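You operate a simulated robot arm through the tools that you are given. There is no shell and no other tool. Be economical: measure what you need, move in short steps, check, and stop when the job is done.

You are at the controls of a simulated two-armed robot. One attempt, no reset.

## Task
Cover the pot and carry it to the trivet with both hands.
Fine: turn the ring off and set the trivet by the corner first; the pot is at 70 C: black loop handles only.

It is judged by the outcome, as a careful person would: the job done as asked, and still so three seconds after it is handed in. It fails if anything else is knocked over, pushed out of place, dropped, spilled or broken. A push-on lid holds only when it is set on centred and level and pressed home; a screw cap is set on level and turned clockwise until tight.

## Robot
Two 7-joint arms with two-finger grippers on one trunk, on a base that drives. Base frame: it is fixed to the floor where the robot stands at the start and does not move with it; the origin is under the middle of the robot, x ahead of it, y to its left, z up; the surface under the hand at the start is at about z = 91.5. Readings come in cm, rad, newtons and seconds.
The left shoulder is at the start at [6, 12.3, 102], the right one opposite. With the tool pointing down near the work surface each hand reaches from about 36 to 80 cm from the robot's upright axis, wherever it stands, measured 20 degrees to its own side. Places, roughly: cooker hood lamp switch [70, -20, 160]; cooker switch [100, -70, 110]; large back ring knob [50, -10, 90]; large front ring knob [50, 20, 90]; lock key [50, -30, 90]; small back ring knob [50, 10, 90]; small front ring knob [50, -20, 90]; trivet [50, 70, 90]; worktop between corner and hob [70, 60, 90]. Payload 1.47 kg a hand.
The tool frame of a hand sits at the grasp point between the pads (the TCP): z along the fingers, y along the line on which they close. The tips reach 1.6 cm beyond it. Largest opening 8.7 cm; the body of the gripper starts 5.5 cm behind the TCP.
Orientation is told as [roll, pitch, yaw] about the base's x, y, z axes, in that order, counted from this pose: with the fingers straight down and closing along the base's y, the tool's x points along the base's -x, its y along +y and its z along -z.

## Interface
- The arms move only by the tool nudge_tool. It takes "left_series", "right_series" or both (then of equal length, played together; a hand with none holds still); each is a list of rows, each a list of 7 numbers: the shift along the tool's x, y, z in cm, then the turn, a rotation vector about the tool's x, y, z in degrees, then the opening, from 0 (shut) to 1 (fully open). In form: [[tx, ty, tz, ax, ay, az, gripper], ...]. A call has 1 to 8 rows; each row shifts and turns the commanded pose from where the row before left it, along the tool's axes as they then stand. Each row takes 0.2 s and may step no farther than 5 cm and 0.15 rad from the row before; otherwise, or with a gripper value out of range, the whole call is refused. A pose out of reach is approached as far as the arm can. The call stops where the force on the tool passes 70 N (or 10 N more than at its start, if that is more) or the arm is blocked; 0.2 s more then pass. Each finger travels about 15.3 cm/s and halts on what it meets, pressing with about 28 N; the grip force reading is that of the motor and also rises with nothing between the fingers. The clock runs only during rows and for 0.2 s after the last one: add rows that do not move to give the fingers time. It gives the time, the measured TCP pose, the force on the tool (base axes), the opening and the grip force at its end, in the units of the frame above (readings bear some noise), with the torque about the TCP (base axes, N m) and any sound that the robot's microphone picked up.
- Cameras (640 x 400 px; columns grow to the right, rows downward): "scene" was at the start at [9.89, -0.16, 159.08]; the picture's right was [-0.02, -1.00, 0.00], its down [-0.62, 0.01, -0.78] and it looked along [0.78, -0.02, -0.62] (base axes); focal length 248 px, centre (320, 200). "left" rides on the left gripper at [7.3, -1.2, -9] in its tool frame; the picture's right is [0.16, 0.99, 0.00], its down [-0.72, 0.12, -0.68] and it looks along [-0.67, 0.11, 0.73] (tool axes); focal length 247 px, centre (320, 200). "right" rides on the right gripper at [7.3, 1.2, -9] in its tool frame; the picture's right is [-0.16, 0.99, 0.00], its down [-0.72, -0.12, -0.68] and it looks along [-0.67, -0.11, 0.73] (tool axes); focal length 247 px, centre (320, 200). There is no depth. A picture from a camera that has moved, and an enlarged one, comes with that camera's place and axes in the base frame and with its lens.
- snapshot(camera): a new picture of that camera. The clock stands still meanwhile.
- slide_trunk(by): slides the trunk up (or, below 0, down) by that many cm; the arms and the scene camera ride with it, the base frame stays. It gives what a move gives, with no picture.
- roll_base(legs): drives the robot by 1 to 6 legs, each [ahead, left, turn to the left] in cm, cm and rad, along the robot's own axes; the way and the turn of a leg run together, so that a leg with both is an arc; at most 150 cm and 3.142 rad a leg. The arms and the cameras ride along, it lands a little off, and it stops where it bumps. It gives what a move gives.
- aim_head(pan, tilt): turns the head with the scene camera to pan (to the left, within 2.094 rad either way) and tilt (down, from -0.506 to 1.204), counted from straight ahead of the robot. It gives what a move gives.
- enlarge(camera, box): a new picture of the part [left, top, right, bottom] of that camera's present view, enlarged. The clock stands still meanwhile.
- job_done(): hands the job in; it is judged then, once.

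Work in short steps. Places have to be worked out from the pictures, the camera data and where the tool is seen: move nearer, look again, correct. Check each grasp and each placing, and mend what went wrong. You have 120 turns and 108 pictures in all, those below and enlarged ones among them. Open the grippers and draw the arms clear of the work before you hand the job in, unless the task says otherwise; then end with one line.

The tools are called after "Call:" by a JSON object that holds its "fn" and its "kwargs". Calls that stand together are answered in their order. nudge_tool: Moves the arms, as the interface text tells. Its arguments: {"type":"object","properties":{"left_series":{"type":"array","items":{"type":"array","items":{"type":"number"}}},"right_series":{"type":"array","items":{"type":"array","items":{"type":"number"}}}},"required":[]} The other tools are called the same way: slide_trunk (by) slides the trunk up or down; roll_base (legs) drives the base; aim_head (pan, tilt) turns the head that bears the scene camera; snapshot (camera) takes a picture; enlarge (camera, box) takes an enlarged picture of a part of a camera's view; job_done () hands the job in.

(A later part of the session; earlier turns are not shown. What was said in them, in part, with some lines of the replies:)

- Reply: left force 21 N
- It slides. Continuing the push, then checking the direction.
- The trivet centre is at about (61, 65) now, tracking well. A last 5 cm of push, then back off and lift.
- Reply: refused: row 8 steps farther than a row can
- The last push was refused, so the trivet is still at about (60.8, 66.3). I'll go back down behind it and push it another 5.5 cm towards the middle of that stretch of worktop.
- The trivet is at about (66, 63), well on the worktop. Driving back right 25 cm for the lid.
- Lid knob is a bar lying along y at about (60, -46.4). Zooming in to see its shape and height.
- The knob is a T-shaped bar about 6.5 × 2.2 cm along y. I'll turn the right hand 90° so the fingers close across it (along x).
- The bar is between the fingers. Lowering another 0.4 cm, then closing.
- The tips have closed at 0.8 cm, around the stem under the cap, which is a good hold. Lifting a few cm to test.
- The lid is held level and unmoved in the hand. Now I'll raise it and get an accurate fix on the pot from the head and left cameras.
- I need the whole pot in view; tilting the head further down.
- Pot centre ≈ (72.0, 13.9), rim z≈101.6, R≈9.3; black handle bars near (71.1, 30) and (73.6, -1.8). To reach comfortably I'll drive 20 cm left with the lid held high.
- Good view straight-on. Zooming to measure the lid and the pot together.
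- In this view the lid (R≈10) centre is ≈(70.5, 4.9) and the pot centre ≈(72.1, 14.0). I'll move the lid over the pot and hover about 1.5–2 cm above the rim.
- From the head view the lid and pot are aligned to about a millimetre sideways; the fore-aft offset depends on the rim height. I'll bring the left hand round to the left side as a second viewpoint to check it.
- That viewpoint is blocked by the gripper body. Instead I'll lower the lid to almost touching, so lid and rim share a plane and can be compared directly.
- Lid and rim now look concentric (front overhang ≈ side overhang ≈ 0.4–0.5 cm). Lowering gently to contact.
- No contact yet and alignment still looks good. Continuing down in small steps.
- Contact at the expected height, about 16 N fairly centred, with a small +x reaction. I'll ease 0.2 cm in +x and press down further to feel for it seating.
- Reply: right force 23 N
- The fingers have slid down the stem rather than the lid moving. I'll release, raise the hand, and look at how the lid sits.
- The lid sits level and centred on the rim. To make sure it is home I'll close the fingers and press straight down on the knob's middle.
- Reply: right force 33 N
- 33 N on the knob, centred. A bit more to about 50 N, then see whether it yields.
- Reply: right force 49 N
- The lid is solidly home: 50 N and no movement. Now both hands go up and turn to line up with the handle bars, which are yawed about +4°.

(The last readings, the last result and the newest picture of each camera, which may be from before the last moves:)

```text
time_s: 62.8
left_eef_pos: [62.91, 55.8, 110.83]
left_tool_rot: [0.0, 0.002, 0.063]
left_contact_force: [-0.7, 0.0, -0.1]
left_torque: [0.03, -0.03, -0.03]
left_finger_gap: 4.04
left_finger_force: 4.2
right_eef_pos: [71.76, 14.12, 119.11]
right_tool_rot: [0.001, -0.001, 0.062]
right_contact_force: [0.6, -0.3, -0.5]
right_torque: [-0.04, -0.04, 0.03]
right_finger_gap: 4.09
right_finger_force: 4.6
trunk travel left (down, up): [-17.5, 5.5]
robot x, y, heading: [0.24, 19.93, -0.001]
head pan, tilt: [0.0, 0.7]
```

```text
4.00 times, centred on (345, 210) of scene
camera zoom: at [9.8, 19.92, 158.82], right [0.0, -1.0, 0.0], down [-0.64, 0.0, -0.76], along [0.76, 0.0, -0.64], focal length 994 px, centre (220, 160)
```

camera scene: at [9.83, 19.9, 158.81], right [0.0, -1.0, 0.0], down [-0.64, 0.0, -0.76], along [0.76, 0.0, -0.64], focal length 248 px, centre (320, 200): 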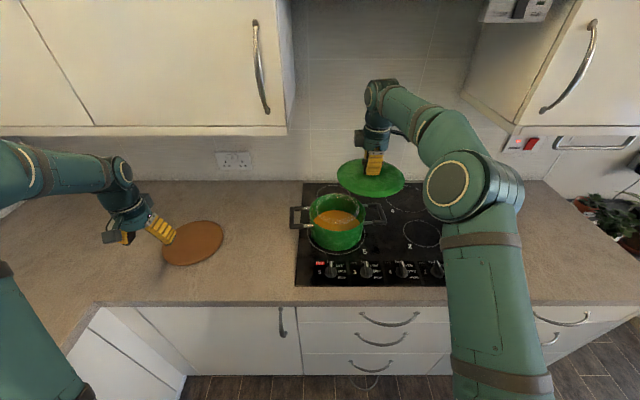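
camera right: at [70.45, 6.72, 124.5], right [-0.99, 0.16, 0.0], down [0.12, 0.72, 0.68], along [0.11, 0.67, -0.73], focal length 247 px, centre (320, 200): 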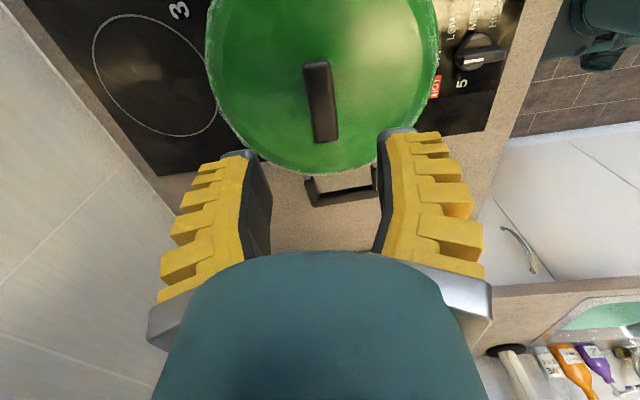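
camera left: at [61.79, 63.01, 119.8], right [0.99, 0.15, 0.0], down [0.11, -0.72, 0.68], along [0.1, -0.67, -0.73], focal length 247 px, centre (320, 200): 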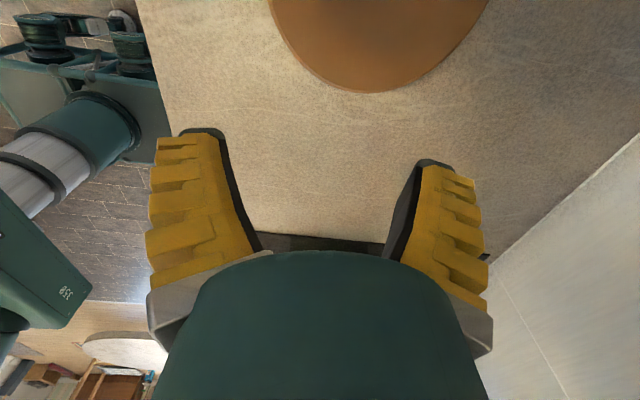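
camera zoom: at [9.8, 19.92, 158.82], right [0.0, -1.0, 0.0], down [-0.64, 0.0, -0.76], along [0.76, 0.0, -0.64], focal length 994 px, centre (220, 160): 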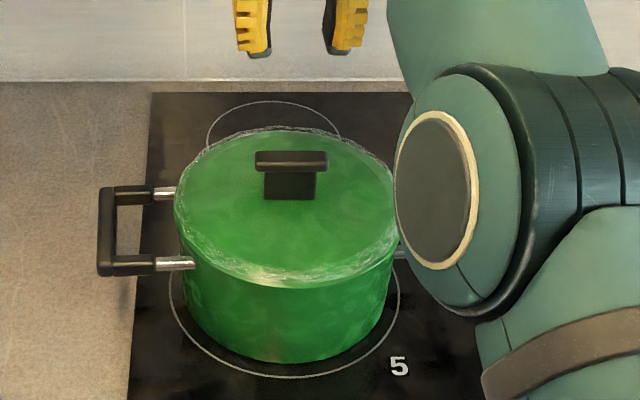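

Moving both hands above their handles.

Call:
{"fn": "nudge_tool", "kwargs": {"right_series": [[-0.12, -2.3, 0, 0, 0, 0, 0.4], [-0.12, -2.3, 0, 0, 0, 0, 0.4], [-0.12, -2.3, 1, 0, 0, 0, 0.4], [-0.12, -2.3, 1.5, 0, 0, 0, 0.4], [-0.12, -2.3, 2, 0, 0, 0, 0.4], [-0.12, -2.3, 2, 0, 0, 0, 0.4], [-0.12, -2.4, 2, 0, 0, 0, 0.4]], "left_series": [[-0.94, -3.81, 0, 0, 0, 0, 0.4], [-0.94, -3.81, 0, 0, 0, 0, 0.4], [-0.94, -3.81, 0, 0, 0, 0, 0.4], [-0.94, -3.81, 0, 0, 0, 0, 0.4], [-0.94, -3.81, 0, 0, 0, 0, 0.4], [-0.94, -3.81, 0, 0, 0, 0, 0.4], [-0.94, -3.81, 0, 0, 0, 0, 0.4]]}}

Call:
{"fn": "snapshot", "kwargs": {"camera": "right"}}

Call:
{"fn": "snapshot", "kwargs": {"camera": "left"}}

Call:
{"fn": "snapshot", "kwargs": {"camera": "scene"}}

```text
time_s: 64.6
left_eef_pos: [67.98, 34.7, 112.38]
left_tool_rot: [0.015, -0.006, 0.13]
left_contact_force: [0.5, 0.1, 0.3]
left_torque: [-0.02, 0.02, -0.03]
left_finger_gap: 4.06
left_finger_force: 4.4
right_eef_pos: [71.47, -0.18, 112.23]
right_tool_rot: [-0.006, -0.019, 0.081]
right_contact_force: [-0.2, -2.5, -0.7]
right_torque: [0.15, 0.0, 0.0]
right_finger_gap: 4.08
right_finger_force: 4.1
trunk travel left (down, up): [-17.5, 5.5]
robot x, y, heading: [-0.53, 20.15, 0.016]
head pan, tilt: [0.0, 0.7]
stopped in row 7 (left hand): the arm was blocked; the commanded pose is now the measured one
```

```text
45 pictures are left
camera right: at [63.93, 0.4, 120.92], right [0.08, 1.0, 0.0], down [0.72, -0.06, 0.69], along [0.69, -0.06, -0.72], focal length 247 px, centre (320, 200)
```

right: 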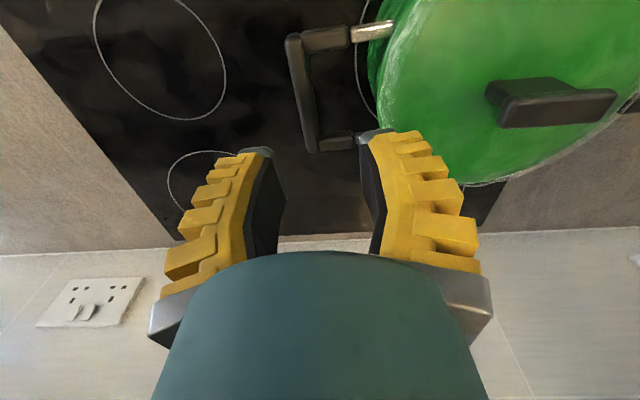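

```text
44 pictures are left
camera left: at [60.91, 32.38, 121.04], right [-0.29, 0.96, 0.01], down [0.7, 0.2, 0.69], along [0.66, 0.21, -0.73], focal length 247 px, centre (320, 200)
```

left: 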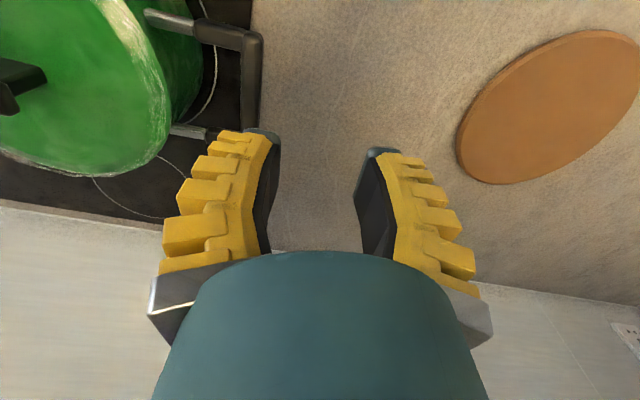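

```text
43 pictures are left
camera scene: at [6.09, 20.64, 158.99], right [0.02, -1.0, 0.0], down [-0.63, -0.01, -0.78], along [0.78, 0.01, -0.63], focal length 248 px, centre (320, 200)
```

scene: 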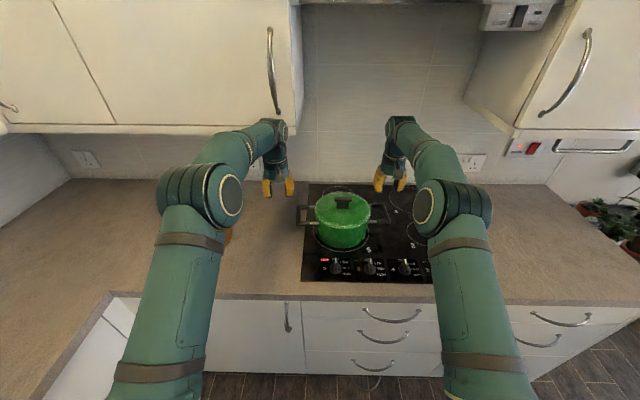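

The left wrist bumped the underside/front of the wall cabinet (the pot and trivet look untouched). I'll back the left hand off and lower it, keeping under the cabinet.

Call:
{"fn": "nudge_tool", "kwargs": {"left_series": [[1.5, 1.5, 1, 0, 0, 0, 0.4], [1.5, 0.5, 2, 0, 0, 0, 0.4], [0, 0, 2, 0, 0, 0, 0.4], [0, 0, 0, 0, 0, 0, 0.4]]}}

Call:
{"fn": "snapshot", "kwargs": {"camera": "scene"}}

```text
time_s: 65.6
left_eef_pos: [67.46, 34.82, 105.55]
left_tool_rot: [0.015, 0.013, 0.11]
left_contact_force: [0.9, 1.0, -0.6]
left_torque: [-0.01, 0.01, 0.0]
left_finger_gap: 4.06
left_finger_force: 4.9
right_eef_pos: [73.93, -0.81, 110.47]
right_tool_rot: [0.0, 0.002, 0.075]
right_contact_force: [1.2, -0.4, 0.5]
right_torque: [0.0, 0.03, 0.0]
right_finger_gap: 4.06
right_finger_force: 4.0
trunk travel left (down, up): [-17.5, 5.5]
robot x, y, heading: [-0.34, 19.9, 0.011]
head pan, tilt: [0.0, 0.7]
```

```text
42 pictures are left
camera scene: at [9.71, 20.21, 158.8], right [0.01, -1.0, 0.0], down [-0.65, -0.01, -0.76], along [0.76, 0.01, -0.65], focal length 248 px, centre (320, 200)
```

scene: 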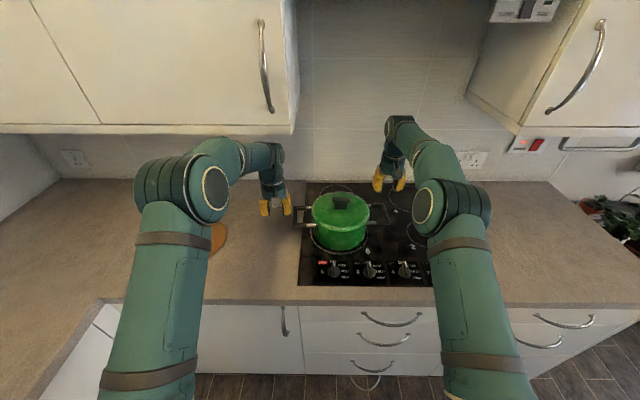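

The robot sprang back upright and the hands are clear. Moving the left hand over its handle at a lower height, and centring the right.

Call:
{"fn": "nudge_tool", "kwargs": {"left_series": [[-1, -1.9, 0.5, 0, 0, 1.3, 0.4], [-1, -1.9, 0.5, 0, 0, 1.3, 0.4], [-1.1, -1.8, 0, 0, 0, 0, 0.4], [0, 0, 0, 0, 0, 0, 0.4]], "right_series": [[0.1, -0.6, 2, 0, 0, 0, 0.4], [0.1, -0.5, 2, 0, 0, 0, 0.4], [0, 0, 2, 0, 0, 0, 0.4], [0, 0, 0, 0, 0, 0, 0.4]]}}

Call:
{"fn": "snapshot", "kwargs": {"camera": "left"}}

Call:
{"fn": "snapshot", "kwargs": {"camera": "right"}}

```text
time_s: 66.6
left_eef_pos: [70.89, 29.48, 104.71]
left_tool_rot: [0.012, 0.011, 0.067]
left_contact_force: [0.1, 0.7, 0.7]
left_torque: [0.01, -0.02, -0.01]
left_finger_gap: 4.06
left_finger_force: 4.4
right_eef_pos: [73.61, -2.04, 104.74]
right_tool_rot: [0.001, -0.003, 0.078]
right_contact_force: [0.1, -0.1, 0.5]
right_torque: [-0.01, -0.02, 0.02]
right_finger_gap: 4.05
right_finger_force: 4.3
trunk travel left (down, up): [-17.5, 5.5]
robot x, y, heading: [-0.15, 19.87, 0.021]
head pan, tilt: [0.0, 0.7]
```

```text
41 pictures are left
camera left: at [63.84, 27.62, 113.64], right [-0.22, 0.97, 0.01], down [0.72, 0.16, 0.67], along [0.66, 0.16, -0.74], focal length 247 px, centre (320, 200)
```

left: 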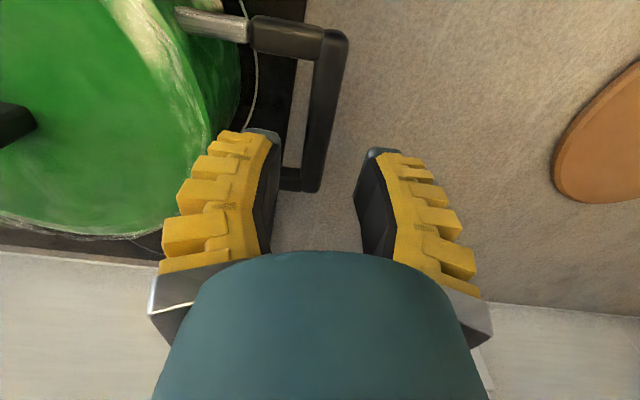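

```text
40 pictures are left
camera right: at [66.25, -1.39, 113.59], right [0.08, 1.0, 0.0], down [0.73, -0.06, 0.68], along [0.68, -0.06, -0.73], focal length 247 px, centre (320, 200)
```

right: 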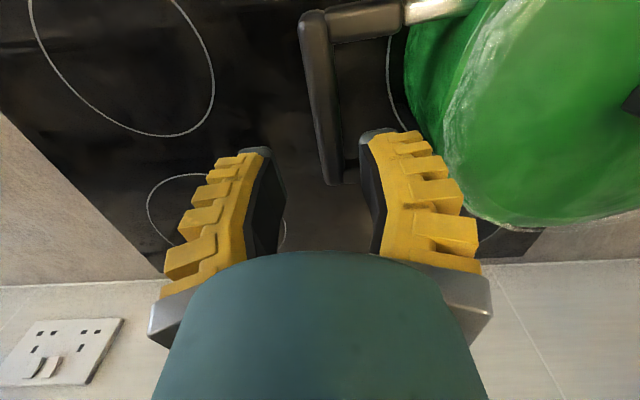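

Left bar centre ≈ (70.9, 29.3), right ≈ (73.0, -1.5). Small corrections, then lowering both to z≈98.7.

Call:
{"fn": "nudge_tool", "kwargs": {"left_series": [[0, -0.2, 1.5, 0, 0, 0, 0.4], [0, 0, 1.5, 0, 0, 0, 0.4], [0, 0, 1.5, 0, 0, 0, 0.4], [0, 0, 1.3, 0, 0, 0, 0.4], [0, 0, 0, 0, 0, 0, 0.4]], "right_series": [[0.3, 0.5, 1.5, 0, 0, 0, 0.4], [0, 0, 1.5, 0, 0, 0, 0.4], [0, 0, 1.5, 0, 0, 0, 0.4], [0, 0, 1.3, 0, 0, 0, 0.4], [0, 0, 0, 0, 0, 0, 0.4]]}}

Call:
{"fn": "snapshot", "kwargs": {"camera": "left"}}

Call:
{"fn": "snapshot", "kwargs": {"camera": "right"}}

Call:
{"fn": "enlarge", "kwargs": {"camera": "scene", "box": [250, 130, 430, 250]}}

```text
time_s: 67.8
left_eef_pos: [70.78, 29.44, 98.84]
left_tool_rot: [0.013, 0.01, 0.066]
left_contact_force: [-0.3, -0.5, -0.2]
left_torque: [0.0, -0.05, 0.03]
left_finger_gap: 4.04
left_finger_force: 4.3
right_eef_pos: [73.16, -1.49, 98.84]
right_tool_rot: [0.002, 0.001, 0.078]
right_contact_force: [0.4, 0.3, -0.6]
right_torque: [0.01, 0.01, -0.01]
right_finger_gap: 4.08
right_finger_force: 4.0
trunk travel left (down, up): [-17.5, 5.5]
robot x, y, heading: [-0.29, 20.09, 0.012]
head pan, tilt: [0.0, 0.7]
```

```text
39 pictures are left
camera left: at [63.79, 27.58, 107.78], right [-0.22, 0.97, 0.01], down [0.72, 0.15, 0.67], along [0.66, 0.16, -0.74], focal length 247 px, centre (320, 200)
```

left: 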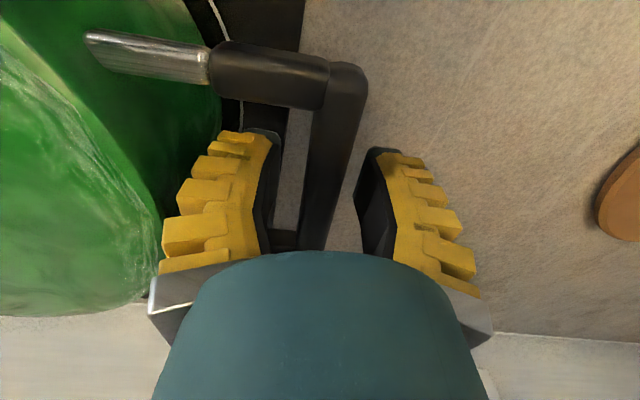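

```text
38 pictures are left
camera right: at [65.84, -0.86, 107.79], right [0.08, 1.0, 0.0], down [0.73, -0.06, 0.68], along [0.68, -0.06, -0.73], focal length 247 px, centre (320, 200)
```

right: 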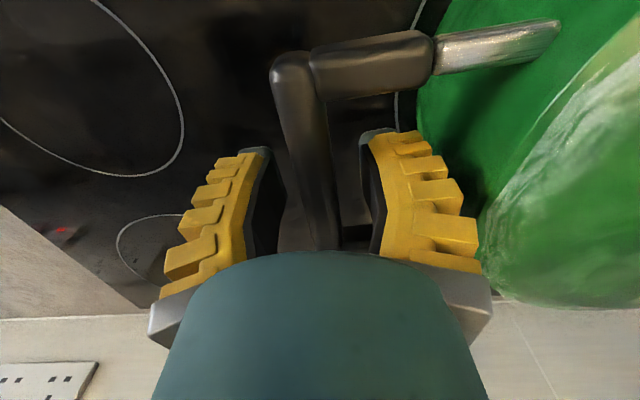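

```text
3.33 times, centred on (340, 190) of scene
camera zoom: at [9.5, 20.2, 158.82], right [0.01, -1.0, 0.0], down [-0.64, -0.01, -0.77], along [0.77, 0.01, -0.64], focal length 828 px, centre (253, 233)
```

zoom: 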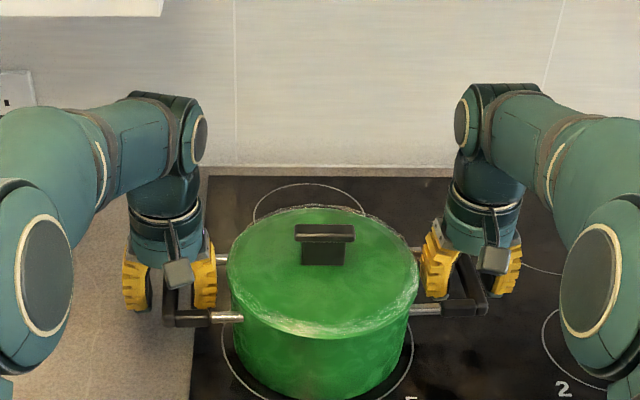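

Both bars are between the fingers, with no metal or pot contact. Closing both grips.

Call:
{"fn": "nudge_tool", "kwargs": {"left_series": [[0, 0, 0.2, 0, 0, 0, 0.25], [0, 0, 0, 0, 0, 0, 0.1], [0, 0, 0, 0, 0, 0, 0], [0, 0, 0, 0, 0, 0, 0]], "right_series": [[0, 0, 0.2, 0, 0, 0, 0.25], [0, 0, 0, 0, 0, 0, 0.1], [0, 0, 0, 0, 0, 0, 0], [0, 0, 0, 0, 0, 0, 0]]}}

Call:
{"fn": "snapshot", "kwargs": {"camera": "left"}}

Call:
{"fn": "snapshot", "kwargs": {"camera": "right"}}

```text
time_s: 68.8
left_eef_pos: [70.82, 29.34, 98.5]
left_tool_rot: [0.013, 0.014, 0.066]
left_contact_force: [-1.4, -1.2, 0.2]
left_torque: [0.01, -0.06, 0.0]
left_finger_gap: 1.29
left_finger_force: 28.5
right_eef_pos: [73.27, -1.5, 98.62]
right_tool_rot: [-0.001, 0.001, 0.074]
right_contact_force: [-1.2, 0.5, -0.4]
right_torque: [0.02, -0.13, -0.19]
right_finger_gap: 1.3
right_finger_force: 28.1
trunk travel left (down, up): [-17.5, 5.5]
robot x, y, heading: [-0.18, 20.06, 0.015]
head pan, tilt: [0.0, 0.7]
```

```text
36 pictures are left
camera left: at [63.81, 27.55, 107.43], right [-0.22, 0.97, 0.02], down [0.72, 0.15, 0.67], along [0.65, 0.16, -0.74], focal length 247 px, centre (320, 200)
```

left: 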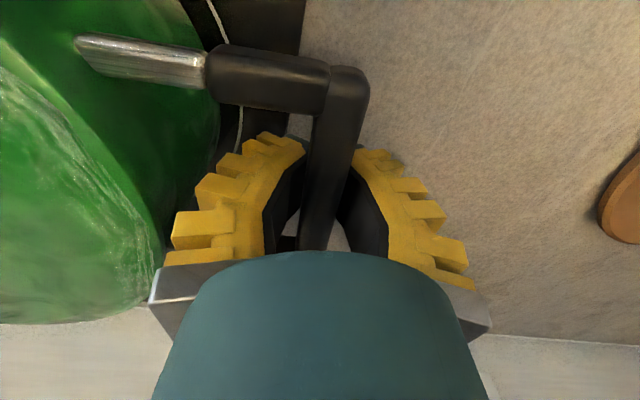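

```text
35 pictures are left
camera right: at [65.91, -0.9, 107.51], right [0.08, 1.0, 0.0], down [0.73, -0.06, 0.68], along [0.68, -0.06, -0.73], focal length 247 px, centre (320, 200)
```

right: 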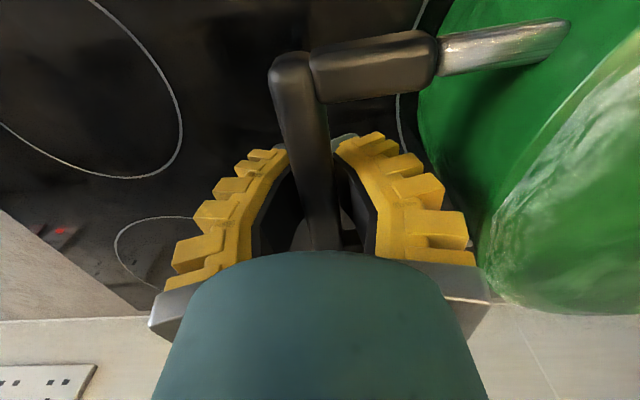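

Both bars are firmly gripped (1.3 cm). Lifting together, slowly.

Call:
{"fn": "nudge_tool", "kwargs": {"left_series": [[0, 0, -0.5, 0, 0, 0, 0], [0, 0, -0.5, 0, 0, 0, 0], [0, 0, -0.5, 0, 0, 0, 0], [0, 0, -0.5, 0, 0, 0, 0], [0, 0, 0, 0, 0, 0, 0]], "right_series": [[0, 0, -0.5, 0, 0, 0, 0], [0, 0, -0.5, 0, 0, 0, 0], [0, 0, -0.5, 0, 0, 0, 0], [0, 0, -0.5, 0, 0, 0, 0], [0, 0, 0, 0, 0, 0, 0]]}}

Call:
{"fn": "enlarge", "kwargs": {"camera": "scene", "box": [250, 130, 430, 250]}}

```text
time_s: 70.0
left_eef_pos: [71.04, 29.32, 100.59]
left_tool_rot: [0.014, 0.013, 0.067]
left_contact_force: [-2.2, 7.9, -8.8]
left_torque: [0.0, 0.0, -0.06]
left_finger_gap: 1.11
left_finger_force: 28.0
right_eef_pos: [73.4, -1.61, 100.57]
right_tool_rot: [-0.002, 0.001, 0.075]
right_contact_force: [1.3, -8.6, -9.3]
right_torque: [0.01, -0.1, -0.17]
right_finger_gap: 1.0
right_finger_force: 27.9
trunk travel left (down, up): [-17.5, 5.5]
robot x, y, heading: [-0.1, 19.61, 0.012]
head pan, tilt: [0.0, 0.7]
```

```text
3.33 times, centred on (340, 190) of scene
camera zoom: at [9.74, 20.18, 158.8], right [0.01, -1.0, 0.0], down [-0.65, -0.01, -0.76], along [0.76, 0.01, -0.65], focal length 828 px, centre (253, 233)
```

zoom: 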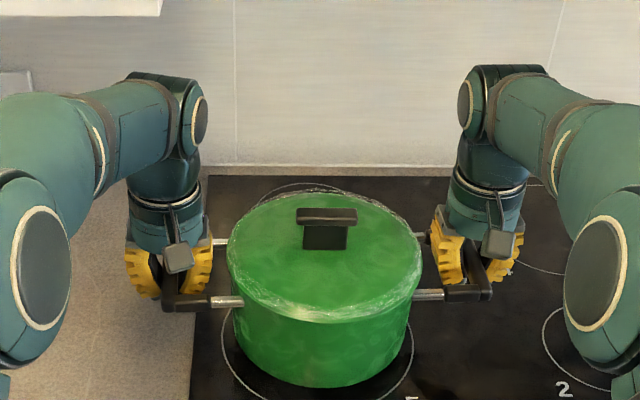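

The pot is off the hob and level, about 9 N per hand. Holding a moment to check the grip isn't creeping, then up another 1.2 cm.

Call:
{"fn": "nudge_tool", "kwargs": {"left_series": [[0, 0, 0, 0, 0, 0, 0], [0, 0, 0, 0, 0, 0, 0], [0, 0, -0.6, 0, 0, 0, 0], [0, 0, -0.6, 0, 0, 0, 0], [0, 0, 0, 0, 0, 0, 0], [0, 0, 0, 0, 0, 0, 0]], "right_series": [[0, 0, 0, 0, 0, 0, 0], [0, 0, 0, 0, 0, 0, 0], [0, 0, -0.6, 0, 0, 0, 0], [0, 0, -0.6, 0, 0, 0, 0], [0, 0, 0, 0, 0, 0, 0], [0, 0, 0, 0, 0, 0, 0]]}}

Call:
{"fn": "enlarge", "kwargs": {"camera": "scene", "box": [250, 130, 430, 250]}}

```text
time_s: 71.4
left_eef_pos: [71.04, 29.44, 101.81]
left_tool_rot: [0.014, 0.014, 0.066]
left_contact_force: [-1.8, 15.9, -8.5]
left_torque: [-0.01, -0.1, 0.0]
left_finger_gap: 1.11
left_finger_force: 27.5
right_eef_pos: [73.46, -1.55, 101.87]
right_tool_rot: [-0.003, 0.004, 0.076]
right_contact_force: [1.8, -17.1, -8.4]
right_torque: [0.01, 0.01, -0.14]
right_finger_gap: 1.01
right_finger_force: 27.5
trunk travel left (down, up): [-17.5, 5.5]
robot x, y, heading: [-0.36, 20.03, 0.014]
head pan, tilt: [0.0, 0.7]
```

```text
3.33 times, centred on (340, 190) of scene
camera zoom: at [9.71, 20.19, 158.8], right [0.01, -1.0, 0.0], down [-0.65, -0.01, -0.76], along [0.76, 0.01, -0.65], focal length 828 px, centre (253, 233)
```

zoom: 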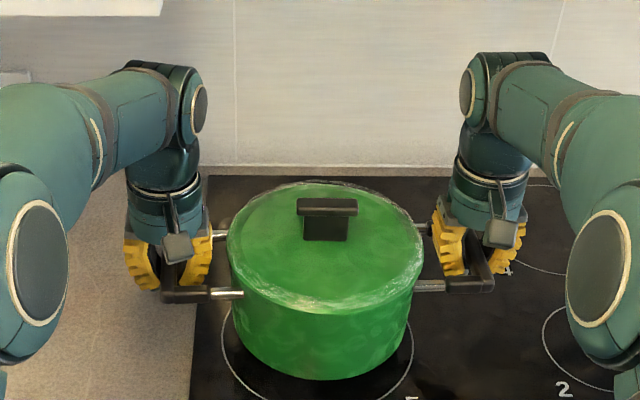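

The grip is stable and the pot is level. I'll relieve the slight squeeze between the hands, then drive 27 cm left with the pot.

Call:
{"fn": "nudge_tool", "kwargs": {"left_series": [[0, 0.12, 0, 0, 0, 0, 0], [0, 0, 0, 0, 0, 0, 0]], "right_series": [[0, -0.12, 0, 0, 0, 0, 0], [0, 0, 0, 0, 0, 0, 0]]}}

Call:
{"fn": "roll_base", "kwargs": {"legs": [[0, 9, 0]]}}

Call:
{"fn": "snapshot", "kwargs": {"camera": "scene"}}

```text
time_s: 72.0
left_eef_pos: [70.98, 29.42, 101.66]
left_tool_rot: [0.014, 0.012, 0.064]
left_contact_force: [-0.9, 12.8, -9.0]
left_torque: [-0.03, -0.08, 0.1]
left_finger_gap: 1.13
left_finger_force: 28.0
right_eef_pos: [73.43, -1.66, 101.74]
right_tool_rot: [0.001, 0.002, 0.076]
right_contact_force: [1.1, -11.9, -8.6]
right_torque: [-0.02, 0.03, -0.15]
right_finger_gap: 1.02
right_finger_force: 27.7
trunk travel left (down, up): [-17.5, 5.5]
robot x, y, heading: [-0.07, 19.98, 0.012]
head pan, tilt: [0.0, 0.7]
```

```text
time_s: 73.5
left_eef_pos: [70.77, 38.36, 101.78]
left_tool_rot: [0.011, 0.012, 0.065]
left_contact_force: [-1.6, 8.2, -8.3]
left_torque: [0.03, -0.13, 0.0]
left_finger_gap: 1.16
left_finger_force: 28.4
right_eef_pos: [73.36, 7.38, 101.76]
right_tool_rot: [-0.002, 0.001, 0.074]
right_contact_force: [1.1, -8.6, -7.9]
right_torque: [-0.07, 0.04, -0.24]
right_finger_gap: 1.03
right_finger_force: 28.0
trunk travel left (down, up): [-17.5, 5.5]
robot x, y, heading: [-0.5, 29.02, 0.01]
head pan, tilt: [0.0, 0.7]
```

```text
32 pictures are left
camera scene: at [9.61, 29.25, 158.8], right [0.01, -1.0, 0.0], down [-0.65, -0.01, -0.76], along [0.76, 0.01, -0.65], focal length 248 px, centre (320, 200)
```

scene: 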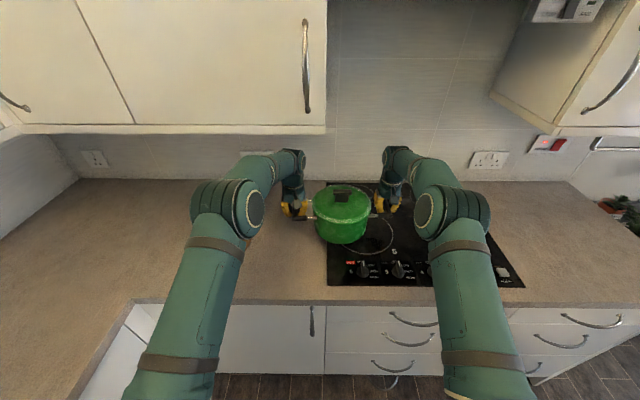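

Carrying well. Another 18 cm left.

Call:
{"fn": "roll_base", "kwargs": {"legs": [[0, 18, -0.01]]}}

Call:
{"fn": "snapshot", "kwargs": {"camera": "scene"}}

Call:
{"fn": "snapshot", "kwargs": {"camera": "left"}}

```text
time_s: 75.7
left_eef_pos: [70.98, 55.25, 101.68]
left_tool_rot: [0.012, 0.011, 0.054]
left_contact_force: [-0.6, 0.4, -8.4]
left_torque: [-0.03, -0.08, 0.02]
left_finger_gap: 1.2
left_finger_force: 27.9
right_eef_pos: [73.01, 24.27, 101.6]
right_tool_rot: [0.001, 0.001, 0.063]
right_contact_force: [0.6, -1.3, -8.2]
right_torque: [0.0, -0.02, -0.17]
right_finger_gap: 1.03
right_finger_force: 28.2
trunk travel left (down, up): [-17.5, 5.5]
robot x, y, heading: [-0.48, 46.84, 0.001]
head pan, tilt: [0.0, 0.7]
```

```text
31 pictures are left
camera scene: at [9.52, 46.8, 158.8], right [0.0, -1.0, 0.0], down [-0.65, 0.0, -0.76], along [0.76, 0.0, -0.65], focal length 248 px, centre (320, 200)
```

scene: 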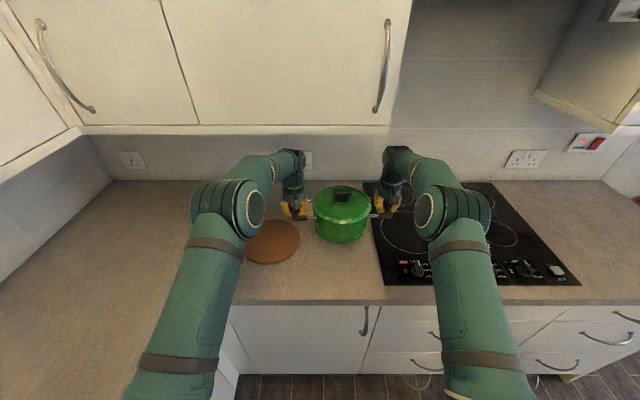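

```text
30 pictures are left
camera left: at [63.85, 53.46, 110.66], right [-0.21, 0.98, 0.01], down [0.73, 0.15, 0.67], along [0.66, 0.15, -0.74], focal length 247 px, centre (320, 200)
```

left: 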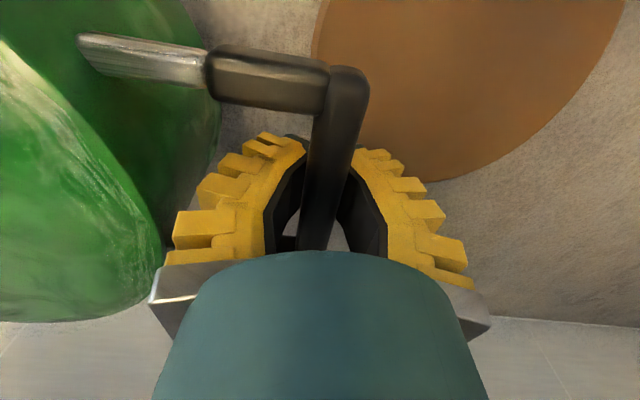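

The trivet is at ≈(66.1, 63.7) and the pot centre (mid-hands) at (72.0, 39.8). Moving both arms together towards it, first half slowly.

Call:
{"fn": "nudge_tool", "kwargs": {"left_series": [[0.288, 1.505, 0.02, 0, 0, 0, 0], [0.288, 1.505, 0.02, 0, 0, 0, 0], [0.288, 1.505, 0.02, 0, 0, 0, 0], [0.288, 1.505, 0.02, 0, 0, 0, 0], [0.288, 1.505, 0.02, 0, 0, 0, 0], [0.288, 1.505, 0.02, 0, 0, 0, 0], [0.288, 1.505, 0.02, 0, 0, 0, 0], [0.288, 1.505, 0.02, 0, 0, 0, 0]], "right_series": [[0.274, 1.507, 0, 0, 0, 0, 0], [0.274, 1.507, 0, 0, 0, 0, 0], [0.274, 1.507, 0, 0, 0, 0, 0], [0.274, 1.507, 0, 0, 0, 0, 0], [0.274, 1.507, 0, 0, 0, 0, 0], [0.274, 1.507, 0, 0, 0, 0, 0], [0.274, 1.507, 0, 0, 0, 0, 0], [0.274, 1.507, 0, 0, 0, 0, 0]]}}

Call:
{"fn": "snapshot", "kwargs": {"camera": "scene"}}

```text
time_s: 77.5
left_eef_pos: [67.72, 67.25, 101.69]
left_tool_rot: [0.013, 0.011, 0.054]
left_contact_force: [-1.5, 1.8, -8.1]
left_torque: [0.0, 0.09, 0.03]
left_finger_gap: 1.24
left_finger_force: 28.3
right_eef_pos: [69.97, 36.41, 101.62]
right_tool_rot: [-0.001, 0.001, 0.064]
right_contact_force: [-0.1, -1.8, -8.0]
right_torque: [-0.05, -0.19, -0.12]
right_finger_gap: 1.01
right_finger_force: 27.7
trunk travel left (down, up): [-17.5, 5.5]
robot x, y, heading: [-0.61, 46.39, 0.005]
head pan, tilt: [0.0, 0.7]
```

```text
29 pictures are left
camera scene: at [9.47, 46.9, 158.81], right [0.0, -1.0, 0.0], down [-0.64, 0.0, -0.76], along [0.76, 0.0, -0.64], focal length 248 px, centre (320, 200)
```

scene: 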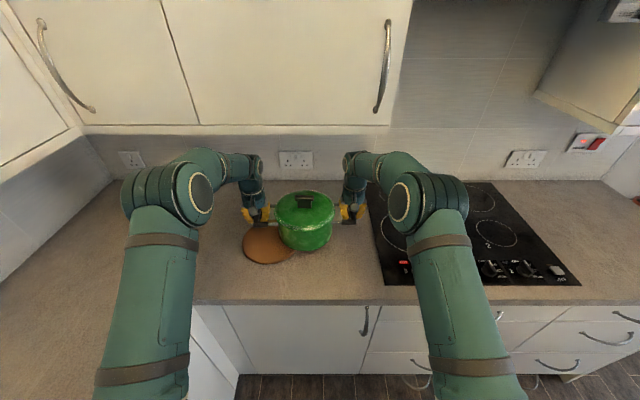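

On course; the second half now: 2.8 cm towards me and 11.9 cm left.

Call:
{"fn": "nudge_tool", "kwargs": {"left_series": [[0.269, 1.504, 0.02, 0, 0, 0, 0], [0.269, 1.504, 0.02, 0, 0, 0, 0], [0.269, 1.504, 0.02, 0, 0, 0, 0], [0.269, 1.504, 0.02, 0, 0, 0, 0], [0.269, 1.504, 0.02, 0, 0, 0, 0], [0.269, 1.504, 0.02, 0, 0, 0, 0], [0.269, 1.504, 0.02, 0, 0, 0, 0], [0.269, 1.504, 0.02, 0, 0, 0, 0]], "right_series": [[0.255, 1.506, 0, 0, 0, 0, 0], [0.255, 1.506, 0, 0, 0, 0, 0], [0.255, 1.506, 0, 0, 0, 0, 0], [0.255, 1.506, 0, 0, 0, 0, 0], [0.255, 1.506, 0, 0, 0, 0, 0], [0.255, 1.506, 0, 0, 0, 0, 0], [0.255, 1.506, 0, 0, 0, 0, 0], [0.255, 1.506, 0, 0, 0, 0, 0]]}}

Call:
{"fn": "aim_head", "kwargs": {"pan": 0.2, "tilt": 0.8}}

Call:
{"fn": "enlarge", "kwargs": {"camera": "scene", "box": [230, 130, 410, 250]}}

```text
time_s: 79.3
left_eef_pos: [65.13, 79.18, 101.67]
left_tool_rot: [0.013, 0.011, 0.054]
left_contact_force: [-1.5, 4.9, -7.4]
left_torque: [-0.08, 0.07, 0.03]
left_finger_gap: 0.59
left_finger_force: 27.6
right_eef_pos: [67.24, 48.17, 101.86]
right_tool_rot: [-0.002, 0.002, 0.065]
right_contact_force: [1.2, -4.0, -8.4]
right_torque: [-0.02, -0.18, -0.15]
right_finger_gap: 1.07
right_finger_force: 28.0
trunk travel left (down, up): [-17.5, 5.5]
robot x, y, heading: [-0.24, 46.4, 0.003]
head pan, tilt: [0.0, 0.7]
```

```text
time_s: 80.0
left_eef_pos: [65.14, 79.01, 101.67]
left_tool_rot: [0.014, 0.012, 0.055]
left_contact_force: [-1.7, 7.9, -9.0]
left_torque: [-0.08, -0.05, -0.06]
left_finger_gap: 0.61
left_finger_force: 28.1
right_eef_pos: [67.28, 48.12, 101.78]
right_tool_rot: [-0.001, 0.002, 0.064]
right_contact_force: [0.7, -7.9, -9.1]
right_torque: [0.01, -0.03, -0.14]
right_finger_gap: 1.08
right_finger_force: 27.6
trunk travel left (down, up): [-17.5, 5.5]
robot x, y, heading: [-0.68, 46.48, -0.0]
head pan, tilt: [0.201, 0.799]
```

```text
3.33 times, centred on (320, 190) of scene
camera zoom: at [8.91, 48.42, 157.98], right [0.2, -0.98, 0.0], down [-0.7, -0.14, -0.7], along [0.68, 0.14, -0.72], focal length 828 px, centre (320, 233)
```

zoom: 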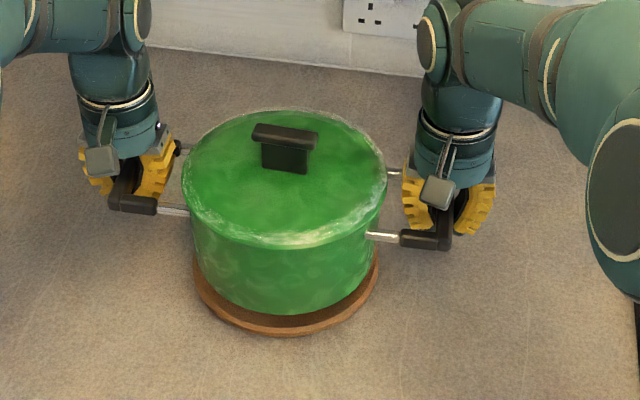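

The pot is centred over the trivet. The left grip has closed down to 0.6 cm (bar near the tips), so I'll lower promptly in small steps until the trivet carries the weight.

Call:
{"fn": "nudge_tool", "kwargs": {"left_series": [[0.1, 0, 0.4, 0, 0, 0, 0], [0.1, 0, 0.4, 0, 0, 0, 0], [0.1, 0, 0.4, 0, 0, 0, 0], [0, 0, 0.3, 0, 0, 0, 0], [0, 0, 0, 0, 0, 0, 0]], "right_series": [[0.1, 0, 0.4, 0, 0, 0, 0], [0.1, 0, 0.4, 0, 0, 0, 0], [0.1, 0, 0.4, 0, 0, 0, 0], [0, 0, 0.3, 0, 0, 0, 0], [0, 0, 0, 0, 0, 0, 0]]}}

Call:
{"fn": "enlarge", "kwargs": {"camera": "scene", "box": [230, 130, 410, 250]}}

```text
time_s: 81.2
left_eef_pos: [64.75, 79.0, 100.15]
left_tool_rot: [0.011, 0.011, 0.055]
left_contact_force: [-1.4, 7.1, -8.1]
left_torque: [-0.11, 0.01, -0.03]
left_finger_gap: 0.62
left_finger_force: 27.7
right_eef_pos: [67.0, 48.18, 100.17]
right_tool_rot: [0.0, 0.002, 0.065]
right_contact_force: [0.6, -8.1, -8.8]
right_torque: [-0.01, -0.13, -0.18]
right_finger_gap: 1.06
right_finger_force: 28.0
trunk travel left (down, up): [-17.5, 5.5]
robot x, y, heading: [-0.46, 46.71, 0.002]
head pan, tilt: [0.201, 0.799]
```

```text
3.33 times, centred on (320, 190) of scene
camera zoom: at [8.9, 48.43, 157.98], right [0.2, -0.98, 0.0], down [-0.7, -0.14, -0.7], along [0.68, 0.14, -0.72], focal length 828 px, centre (320, 233)
```

zoom: 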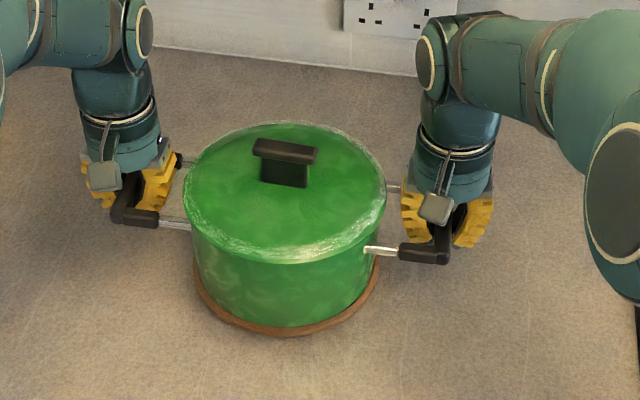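

Nearly there: still carrying about 8.5 N per hand. Lowering further in small steps.

Call:
{"fn": "nudge_tool", "kwargs": {"left_series": [[0, 0, 0.25, 0, 0, 0, 0], [0, 0, 0.25, 0, 0, 0, 0], [0, 0, 0, 0, 0, 0, 0]], "right_series": [[0, 0, 0.25, 0, 0, 0, 0], [0, 0, 0.25, 0, 0, 0, 0], [0, 0, 0, 0, 0, 0, 0]]}}

```text
time_s: 82.0
left_eef_pos: [64.79, 78.85, 99.58]
left_tool_rot: [0.014, 0.014, 0.056]
left_contact_force: [-1.4, 8.7, -7.0]
left_torque: [-0.15, 0.01, -0.08]
left_finger_gap: 0.6
left_finger_force: 27.9
right_eef_pos: [66.96, 48.08, 99.57]
right_tool_rot: [-0.002, 0.002, 0.065]
right_contact_force: [1.6, -9.4, -9.2]
right_torque: [0.02, -0.09, -0.17]
right_finger_gap: 1.08
right_finger_force: 28.0
trunk travel left (down, up): [-17.5, 5.5]
robot x, y, heading: [-0.26, 46.59, -0.004]
head pan, tilt: [0.201, 0.799]
```

Still hanging; a few more small steps.

Call:
{"fn": "nudge_tool", "kwargs": {"left_series": [[0, 0, 0.2, 0, 0, 0, 0], [0, 0, 0.2, 0, 0, 0, 0], [0, 0, 0, 0, 0, 0, 0]], "right_series": [[0, 0, 0.2, 0, 0, 0, 0], [0, 0, 0.2, 0, 0, 0, 0], [0, 0, 0, 0, 0, 0, 0]]}}

Call:
{"fn": "enlarge", "kwargs": {"camera": "scene", "box": [230, 130, 410, 250]}}

```text
time_s: 82.8
left_eef_pos: [64.79, 78.97, 99.27]
left_tool_rot: [0.013, 0.012, 0.054]
left_contact_force: [-1.2, 10.5, -8.1]
left_torque: [-0.15, -0.13, 0.07]
left_finger_gap: 0.59
left_finger_force: 28.0
right_eef_pos: [66.9, 48.04, 99.25]
right_tool_rot: [-0.004, 0.003, 0.065]
right_contact_force: [0.5, -10.3, -8.8]
right_torque: [0.0, 0.03, -0.04]
right_finger_gap: 1.08
right_finger_force: 28.1
trunk travel left (down, up): [-17.5, 5.5]
robot x, y, heading: [-0.63, 46.78, -0.004]
head pan, tilt: [0.201, 0.799]
```

```text
3.33 times, centred on (320, 190) of scene
camera zoom: at [8.91, 48.43, 157.98], right [0.2, -0.98, 0.0], down [-0.7, -0.14, -0.7], along [0.68, 0.14, -0.72], focal length 828 px, centre (320, 233)
```

zoom: 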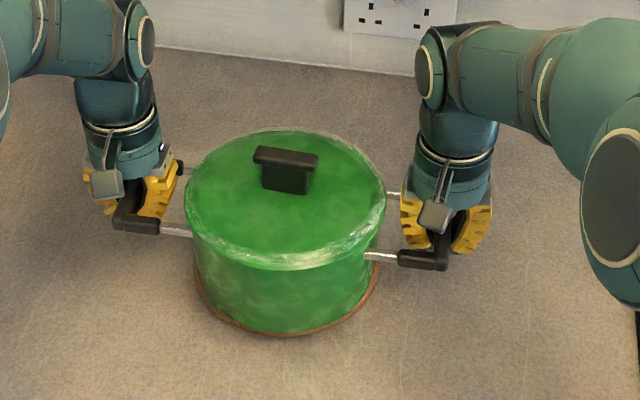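

The pot is about 0.9 cm nearer to me than the trivet's centre. I'll raise a touch, shift 0.9 cm away, and then set it down.

Call:
{"fn": "nudge_tool", "kwargs": {"left_series": [[0, 0, -0.3, 0, 0, 0, 0], [-0.45, 0, 0, 0, 0, 0, 0], [-0.45, 0, 0, 0, 0, 0, 0], [0, 0, 0.3, 0, 0, 0, 0], [0, 0, 0.2, 0, 0, 0, 0], [0, 0, 0.2, 0, 0, 0, 0], [0, 0, 0, 0, 0, 0, 0]], "right_series": [[0, 0, -0.3, 0, 0, 0, 0], [-0.45, 0, 0, 0, 0, 0, 0], [-0.45, 0, 0, 0, 0, 0, 0], [0, 0, 0.3, 0, 0, 0, 0], [0, 0, 0.2, 0, 0, 0, 0], [0, 0, 0.2, 0, 0, 0, 0], [0, 0, 0, 0, 0, 0, 0]]}}

Call:
{"fn": "enlarge", "kwargs": {"camera": "scene", "box": [230, 130, 410, 250]}}

```text
time_s: 84.4
left_eef_pos: [65.67, 79.05, 98.92]
left_tool_rot: [0.013, 0.015, 0.054]
left_contact_force: [-0.1, 10.5, -9.8]
left_torque: [-0.08, -0.1, 0.18]
left_finger_gap: 0.59
left_finger_force: 28.1
right_eef_pos: [67.83, 48.13, 98.91]
right_tool_rot: [0.001, 0.002, 0.064]
right_contact_force: [0.5, -11.1, -9.0]
right_torque: [0.09, 0.09, -0.07]
right_finger_gap: 0.6
right_finger_force: 28.0
trunk travel left (down, up): [-17.5, 5.5]
robot x, y, heading: [-0.29, 46.84, -0.003]
head pan, tilt: [0.201, 0.799]
```

```text
3.33 times, centred on (320, 190) of scene
camera zoom: at [8.94, 48.4, 157.97], right [0.2, -0.98, 0.0], down [-0.7, -0.14, -0.7], along [0.68, 0.14, -0.72], focal length 828 px, centre (320, 233)
```

zoom: 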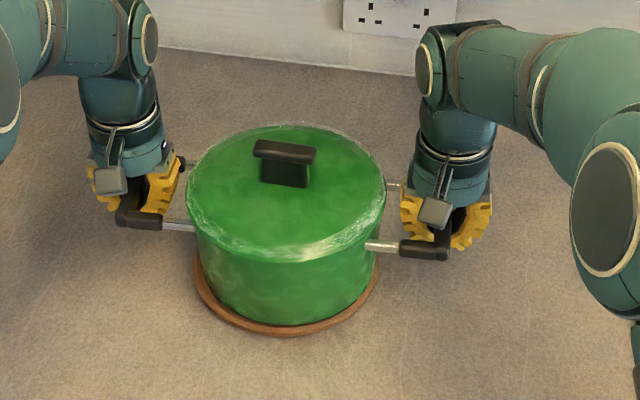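

Centred now, bars resting securely on the closed fingers. Continuing down until the load comes off.

Call:
{"fn": "nudge_tool", "kwargs": {"left_series": [[0, 0, 0.2, 0, 0, 0, 0], [0, 0, 0.2, 0, 0, 0, 0], [0, 0, 0.2, 0, 0, 0, 0], [0, 0, 0, 0, 0, 0, 0]], "right_series": [[0, 0, 0.2, 0, 0, 0, 0], [0, 0, 0.2, 0, 0, 0, 0], [0, 0, 0.2, 0, 0, 0, 0], [0, 0, 0, 0, 0, 0, 0]]}}

```text
time_s: 85.4
left_eef_pos: [65.66, 79.11, 98.45]
left_tool_rot: [0.012, 0.012, 0.055]
left_contact_force: [-0.7, 10.7, -4.8]
left_torque: [-0.15, 0.04, -0.02]
left_finger_gap: 0.59
left_finger_force: 28.2
right_eef_pos: [67.83, 48.23, 98.36]
right_tool_rot: [0.0, -0.001, 0.064]
right_contact_force: [2.3, -8.9, -3.5]
right_torque: [0.09, 0.01, 0.01]
right_finger_gap: 0.61
right_finger_force: 27.7
trunk travel left (down, up): [-17.5, 5.5]
robot x, y, heading: [0.02, 46.87, -0.001]
head pan, tilt: [0.201, 0.799]
```

Load is dropping, so it is touching the trivet. A little lower to fully unload, and ease the squeeze.

Call:
{"fn": "nudge_tool", "kwargs": {"left_series": [[0, 0.1, 0.2, 0, 0, 0, 0], [0, 0.1, 0.2, 0, 0, 0, 0], [0, 0, 0, 0, 0, 0, 0]], "right_series": [[0, -0.1, 0.2, 0, 0, 0, 0], [0, -0.1, 0.2, 0, 0, 0, 0], [0, 0, 0, 0, 0, 0, 0]]}}

Call:
{"fn": "enlarge", "kwargs": {"camera": "scene", "box": [230, 130, 410, 250]}}

```text
time_s: 86.2
left_eef_pos: [65.62, 79.11, 98.1]
left_tool_rot: [0.011, 0.01, 0.053]
left_contact_force: [0.9, -1.3, 0.1]
left_torque: [0.01, 0.01, 0.03]
left_finger_gap: 0.61
left_finger_force: 28.4
right_eef_pos: [67.71, 48.16, 98.09]
right_tool_rot: [0.003, 0.0, 0.067]
right_contact_force: [-0.1, 4.1, 1.1]
right_torque: [-0.07, 0.0, -0.02]
right_finger_gap: 0.61
right_finger_force: 27.7
trunk travel left (down, up): [-17.5, 5.5]
robot x, y, heading: [-0.19, 46.81, 0.0]
head pan, tilt: [0.201, 0.799]
```

```text
3.33 times, centred on (320, 190) of scene
camera zoom: at [8.76, 48.44, 157.99], right [0.2, -0.98, 0.0], down [-0.7, -0.14, -0.7], along [0.68, 0.14, -0.72], focal length 828 px, centre (320, 233)
```

zoom: 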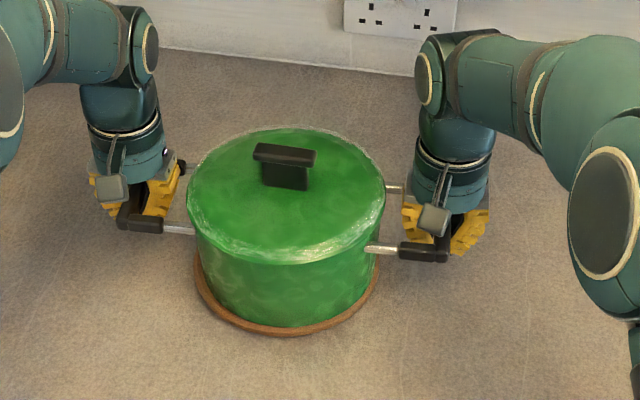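

The pot stands on the trivet, unloaded. Opening both grips just enough and rising straight up (staying below the cabinet).

Call:
{"fn": "nudge_tool", "kwargs": {"left_series": [[0, 0, 0, 0, 0, 0, 0.25], [0, 0, 0, 0, 0, 0, 0.4], [0, 0, 0, 0, 0, 0, 0.4], [0, 0, -1, 0, 0, 0, 0.4], [0, 0, -2, 0, 0, 0, 0.4], [0, 0, -2, 0, 0, 0, 0.4], [0, 0, -1.5, 0, 0, 0, 0.4]], "right_series": [[0, 0, 0, 0, 0, 0, 0.25], [0, 0, 0, 0, 0, 0, 0.4], [0, 0, 0, 0, 0, 0, 0.4], [0, 0, -1, 0, 0, 0, 0.4], [0, 0, -2, 0, 0, 0, 0.4], [0, 0, -2, 0, 0, 0, 0.4], [0, 0, -1.5, 0, 0, 0, 0.4]]}}

Call:
{"fn": "snapshot", "kwargs": {"camera": "scene"}}

Call:
{"fn": "snapshot", "kwargs": {"camera": "left"}}

Call:
{"fn": "snapshot", "kwargs": {"camera": "right"}}

```text
time_s: 87.8
left_eef_pos: [65.63, 79.21, 104.47]
left_tool_rot: [0.014, 0.01, 0.053]
left_contact_force: [0.7, 0.3, -0.1]
left_torque: [0.0, -0.01, 0.0]
left_finger_gap: 4.06
left_finger_force: 4.4
right_eef_pos: [67.81, 47.95, 104.62]
right_tool_rot: [-0.001, 0.002, 0.065]
right_contact_force: [0.0, -0.5, -0.2]
right_torque: [0.01, -0.03, -0.02]
right_finger_gap: 4.07
right_finger_force: 4.1
trunk travel left (down, up): [-17.5, 5.5]
robot x, y, heading: [-0.16, 46.85, -0.001]
head pan, tilt: [0.201, 0.799]
```

```text
23 pictures are left
camera scene: at [8.71, 48.37, 158.0], right [0.2, -0.98, 0.0], down [-0.7, -0.14, -0.7], along [0.68, 0.14, -0.72], focal length 248 px, centre (320, 200)
```

scene: 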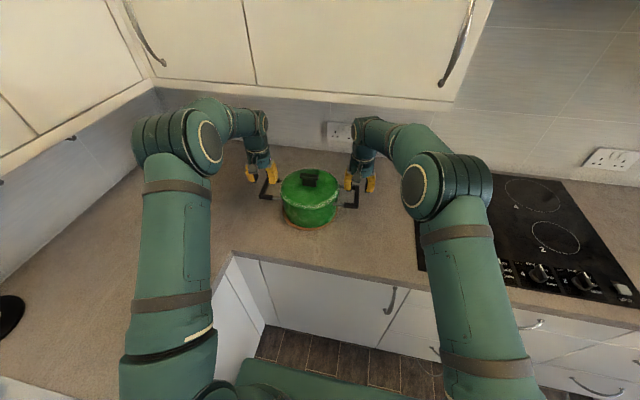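

```text
22 pictures are left
camera left: at [58.5, 77.34, 113.55], right [-0.21, 0.98, 0.01], down [0.72, 0.15, 0.67], along [0.66, 0.15, -0.74], focal length 247 px, centre (320, 200)
```

left: 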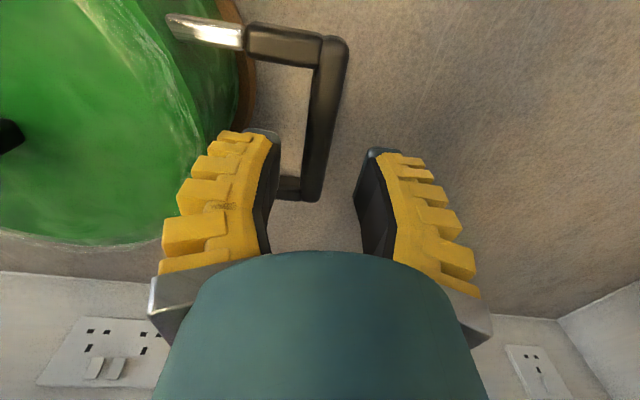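

```text
21 pictures are left
camera right: at [60.53, 48.68, 113.58], right [0.09, 1.0, 0.0], down [0.73, -0.07, 0.68], along [0.68, -0.06, -0.73], focal length 247 px, centre (320, 200)
```

right: 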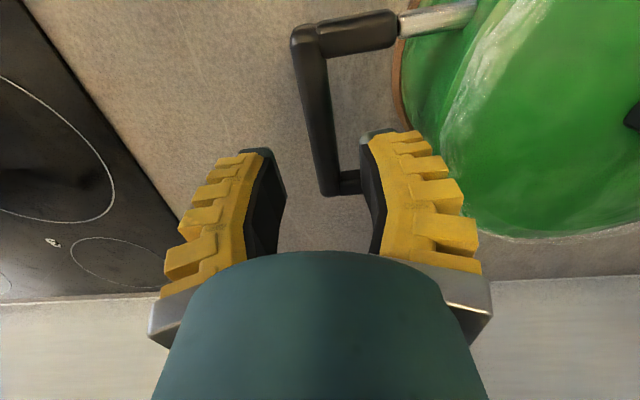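

Both hands are clear of the handles. Drawing them outward and back towards the robot.

Call:
{"fn": "nudge_tool", "kwargs": {"left_series": [[0, 2, -0.5, 0, 0, 0, 0.6], [1, 2, 0, 0, 0, 0, 0.8], [3.5, 0, 0, 0, 0, 0, 1], [3.5, 0, 0, 0, 0, 0, 1], [3.5, 0, -1, 0, 0, 0, 1], [3.5, 0, -2, 0, 0, 0, 1], [2, 0, -3, 0, 0, 0, 1]], "right_series": [[0, -2, -0.5, 0, 0, 0, 0.6], [1, -2, 0, 0, 0, 0, 0.8], [3.5, -1, 0, 0, 0, 0, 1], [3.5, -1, 0, 0, 0, 0, 1], [3.5, -1, -1, 0, 0, 0, 1], [3.5, 0, -2, 0, 0, 0, 1], [2, 0, -3, 0, 0, 0, 1]]}}

Call:
{"fn": "enlarge", "kwargs": {"camera": "scene", "box": [230, 130, 410, 250]}}

Call:
{"fn": "aim_head", "kwargs": {"pan": -0.4, "tilt": 0.7}}

Call:
{"fn": "snapshot", "kwargs": {"camera": "scene"}}

```text
time_s: 89.4
left_eef_pos: [48.26, 82.18, 111.45]
left_tool_rot: [0.011, 0.009, 0.053]
left_contact_force: [-0.1, -0.4, 0.0]
left_torque: [0.05, -0.01, 0.01]
left_finger_gap: 8.71
left_finger_force: 0.2
right_eef_pos: [51.17, 39.99, 111.37]
right_tool_rot: [0.0, -0.002, 0.064]
right_contact_force: [0.3, 0.5, 0.2]
right_torque: [0.04, -0.04, 0.0]
right_finger_gap: 8.68
right_finger_force: 0.1
trunk travel left (down, up): [-17.5, 5.5]
robot x, y, heading: [-0.31, 46.92, 0.004]
head pan, tilt: [0.201, 0.799]
```

```text
3.33 times, centred on (320, 190) of scene
camera zoom: at [8.53, 48.33, 158.01], right [0.2, -0.98, 0.0], down [-0.7, -0.14, -0.7], along [0.68, 0.14, -0.72], focal length 828 px, centre (320, 233)
```

zoom: 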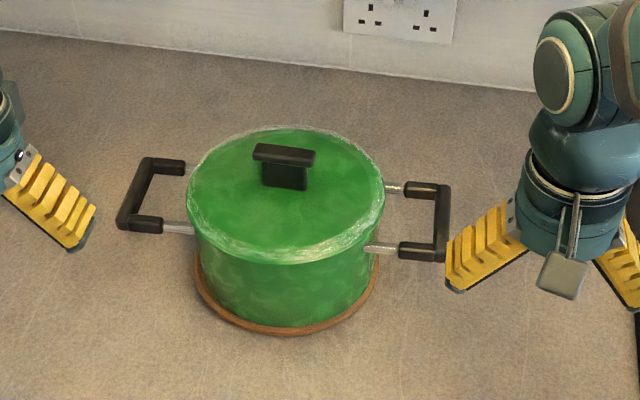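

```text
time_s: 90.4
left_eef_pos: [48.44, 82.16, 111.48]
left_tool_rot: [0.012, 0.012, 0.054]
left_contact_force: [0.1, 0.8, 0.0]
left_torque: [0.0, -0.01, -0.02]
left_finger_gap: 8.71
left_finger_force: 0.1
right_eef_pos: [51.34, 40.1, 111.08]
right_tool_rot: [0.0, 0.0, 0.065]
right_contact_force: [-0.1, -0.2, -0.8]
right_torque: [0.0, -0.02, -0.01]
right_finger_gap: 8.7
right_finger_force: 0.1
trunk travel left (down, up): [-17.5, 5.5]
robot x, y, heading: [-0.27, 46.83, -0.002]
head pan, tilt: [-0.4, 0.7]
```

```text
19 pictures are left
camera scene: at [8.68, 43.48, 158.82], right [-0.39, -0.92, 0.0], down [-0.59, 0.25, -0.76], along [0.7, -0.3, -0.64], focal length 248 px, centre (320, 200)
```

scene: 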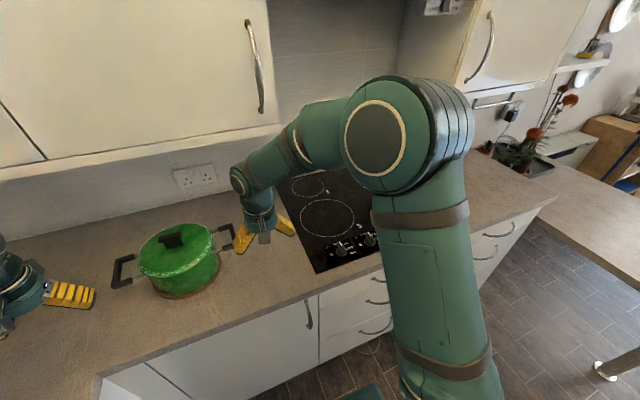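

The covered pot stands centred on the trivet, the knob was last seen at OFF, and both hands are open and clear. Handing in.

Call:
{"fn": "job_done", "kwargs": {}}

```text
The job is handed in.
```

I turned the large front ring off and moved the trivet to the worktop by the corner. I then put the lid on, pressed it home, and carried the pot to the trivet with both hands by the black handles; once, my left wrist bumped the wall cabinet, before I took hold of the pot, with no disturbance that I could see.
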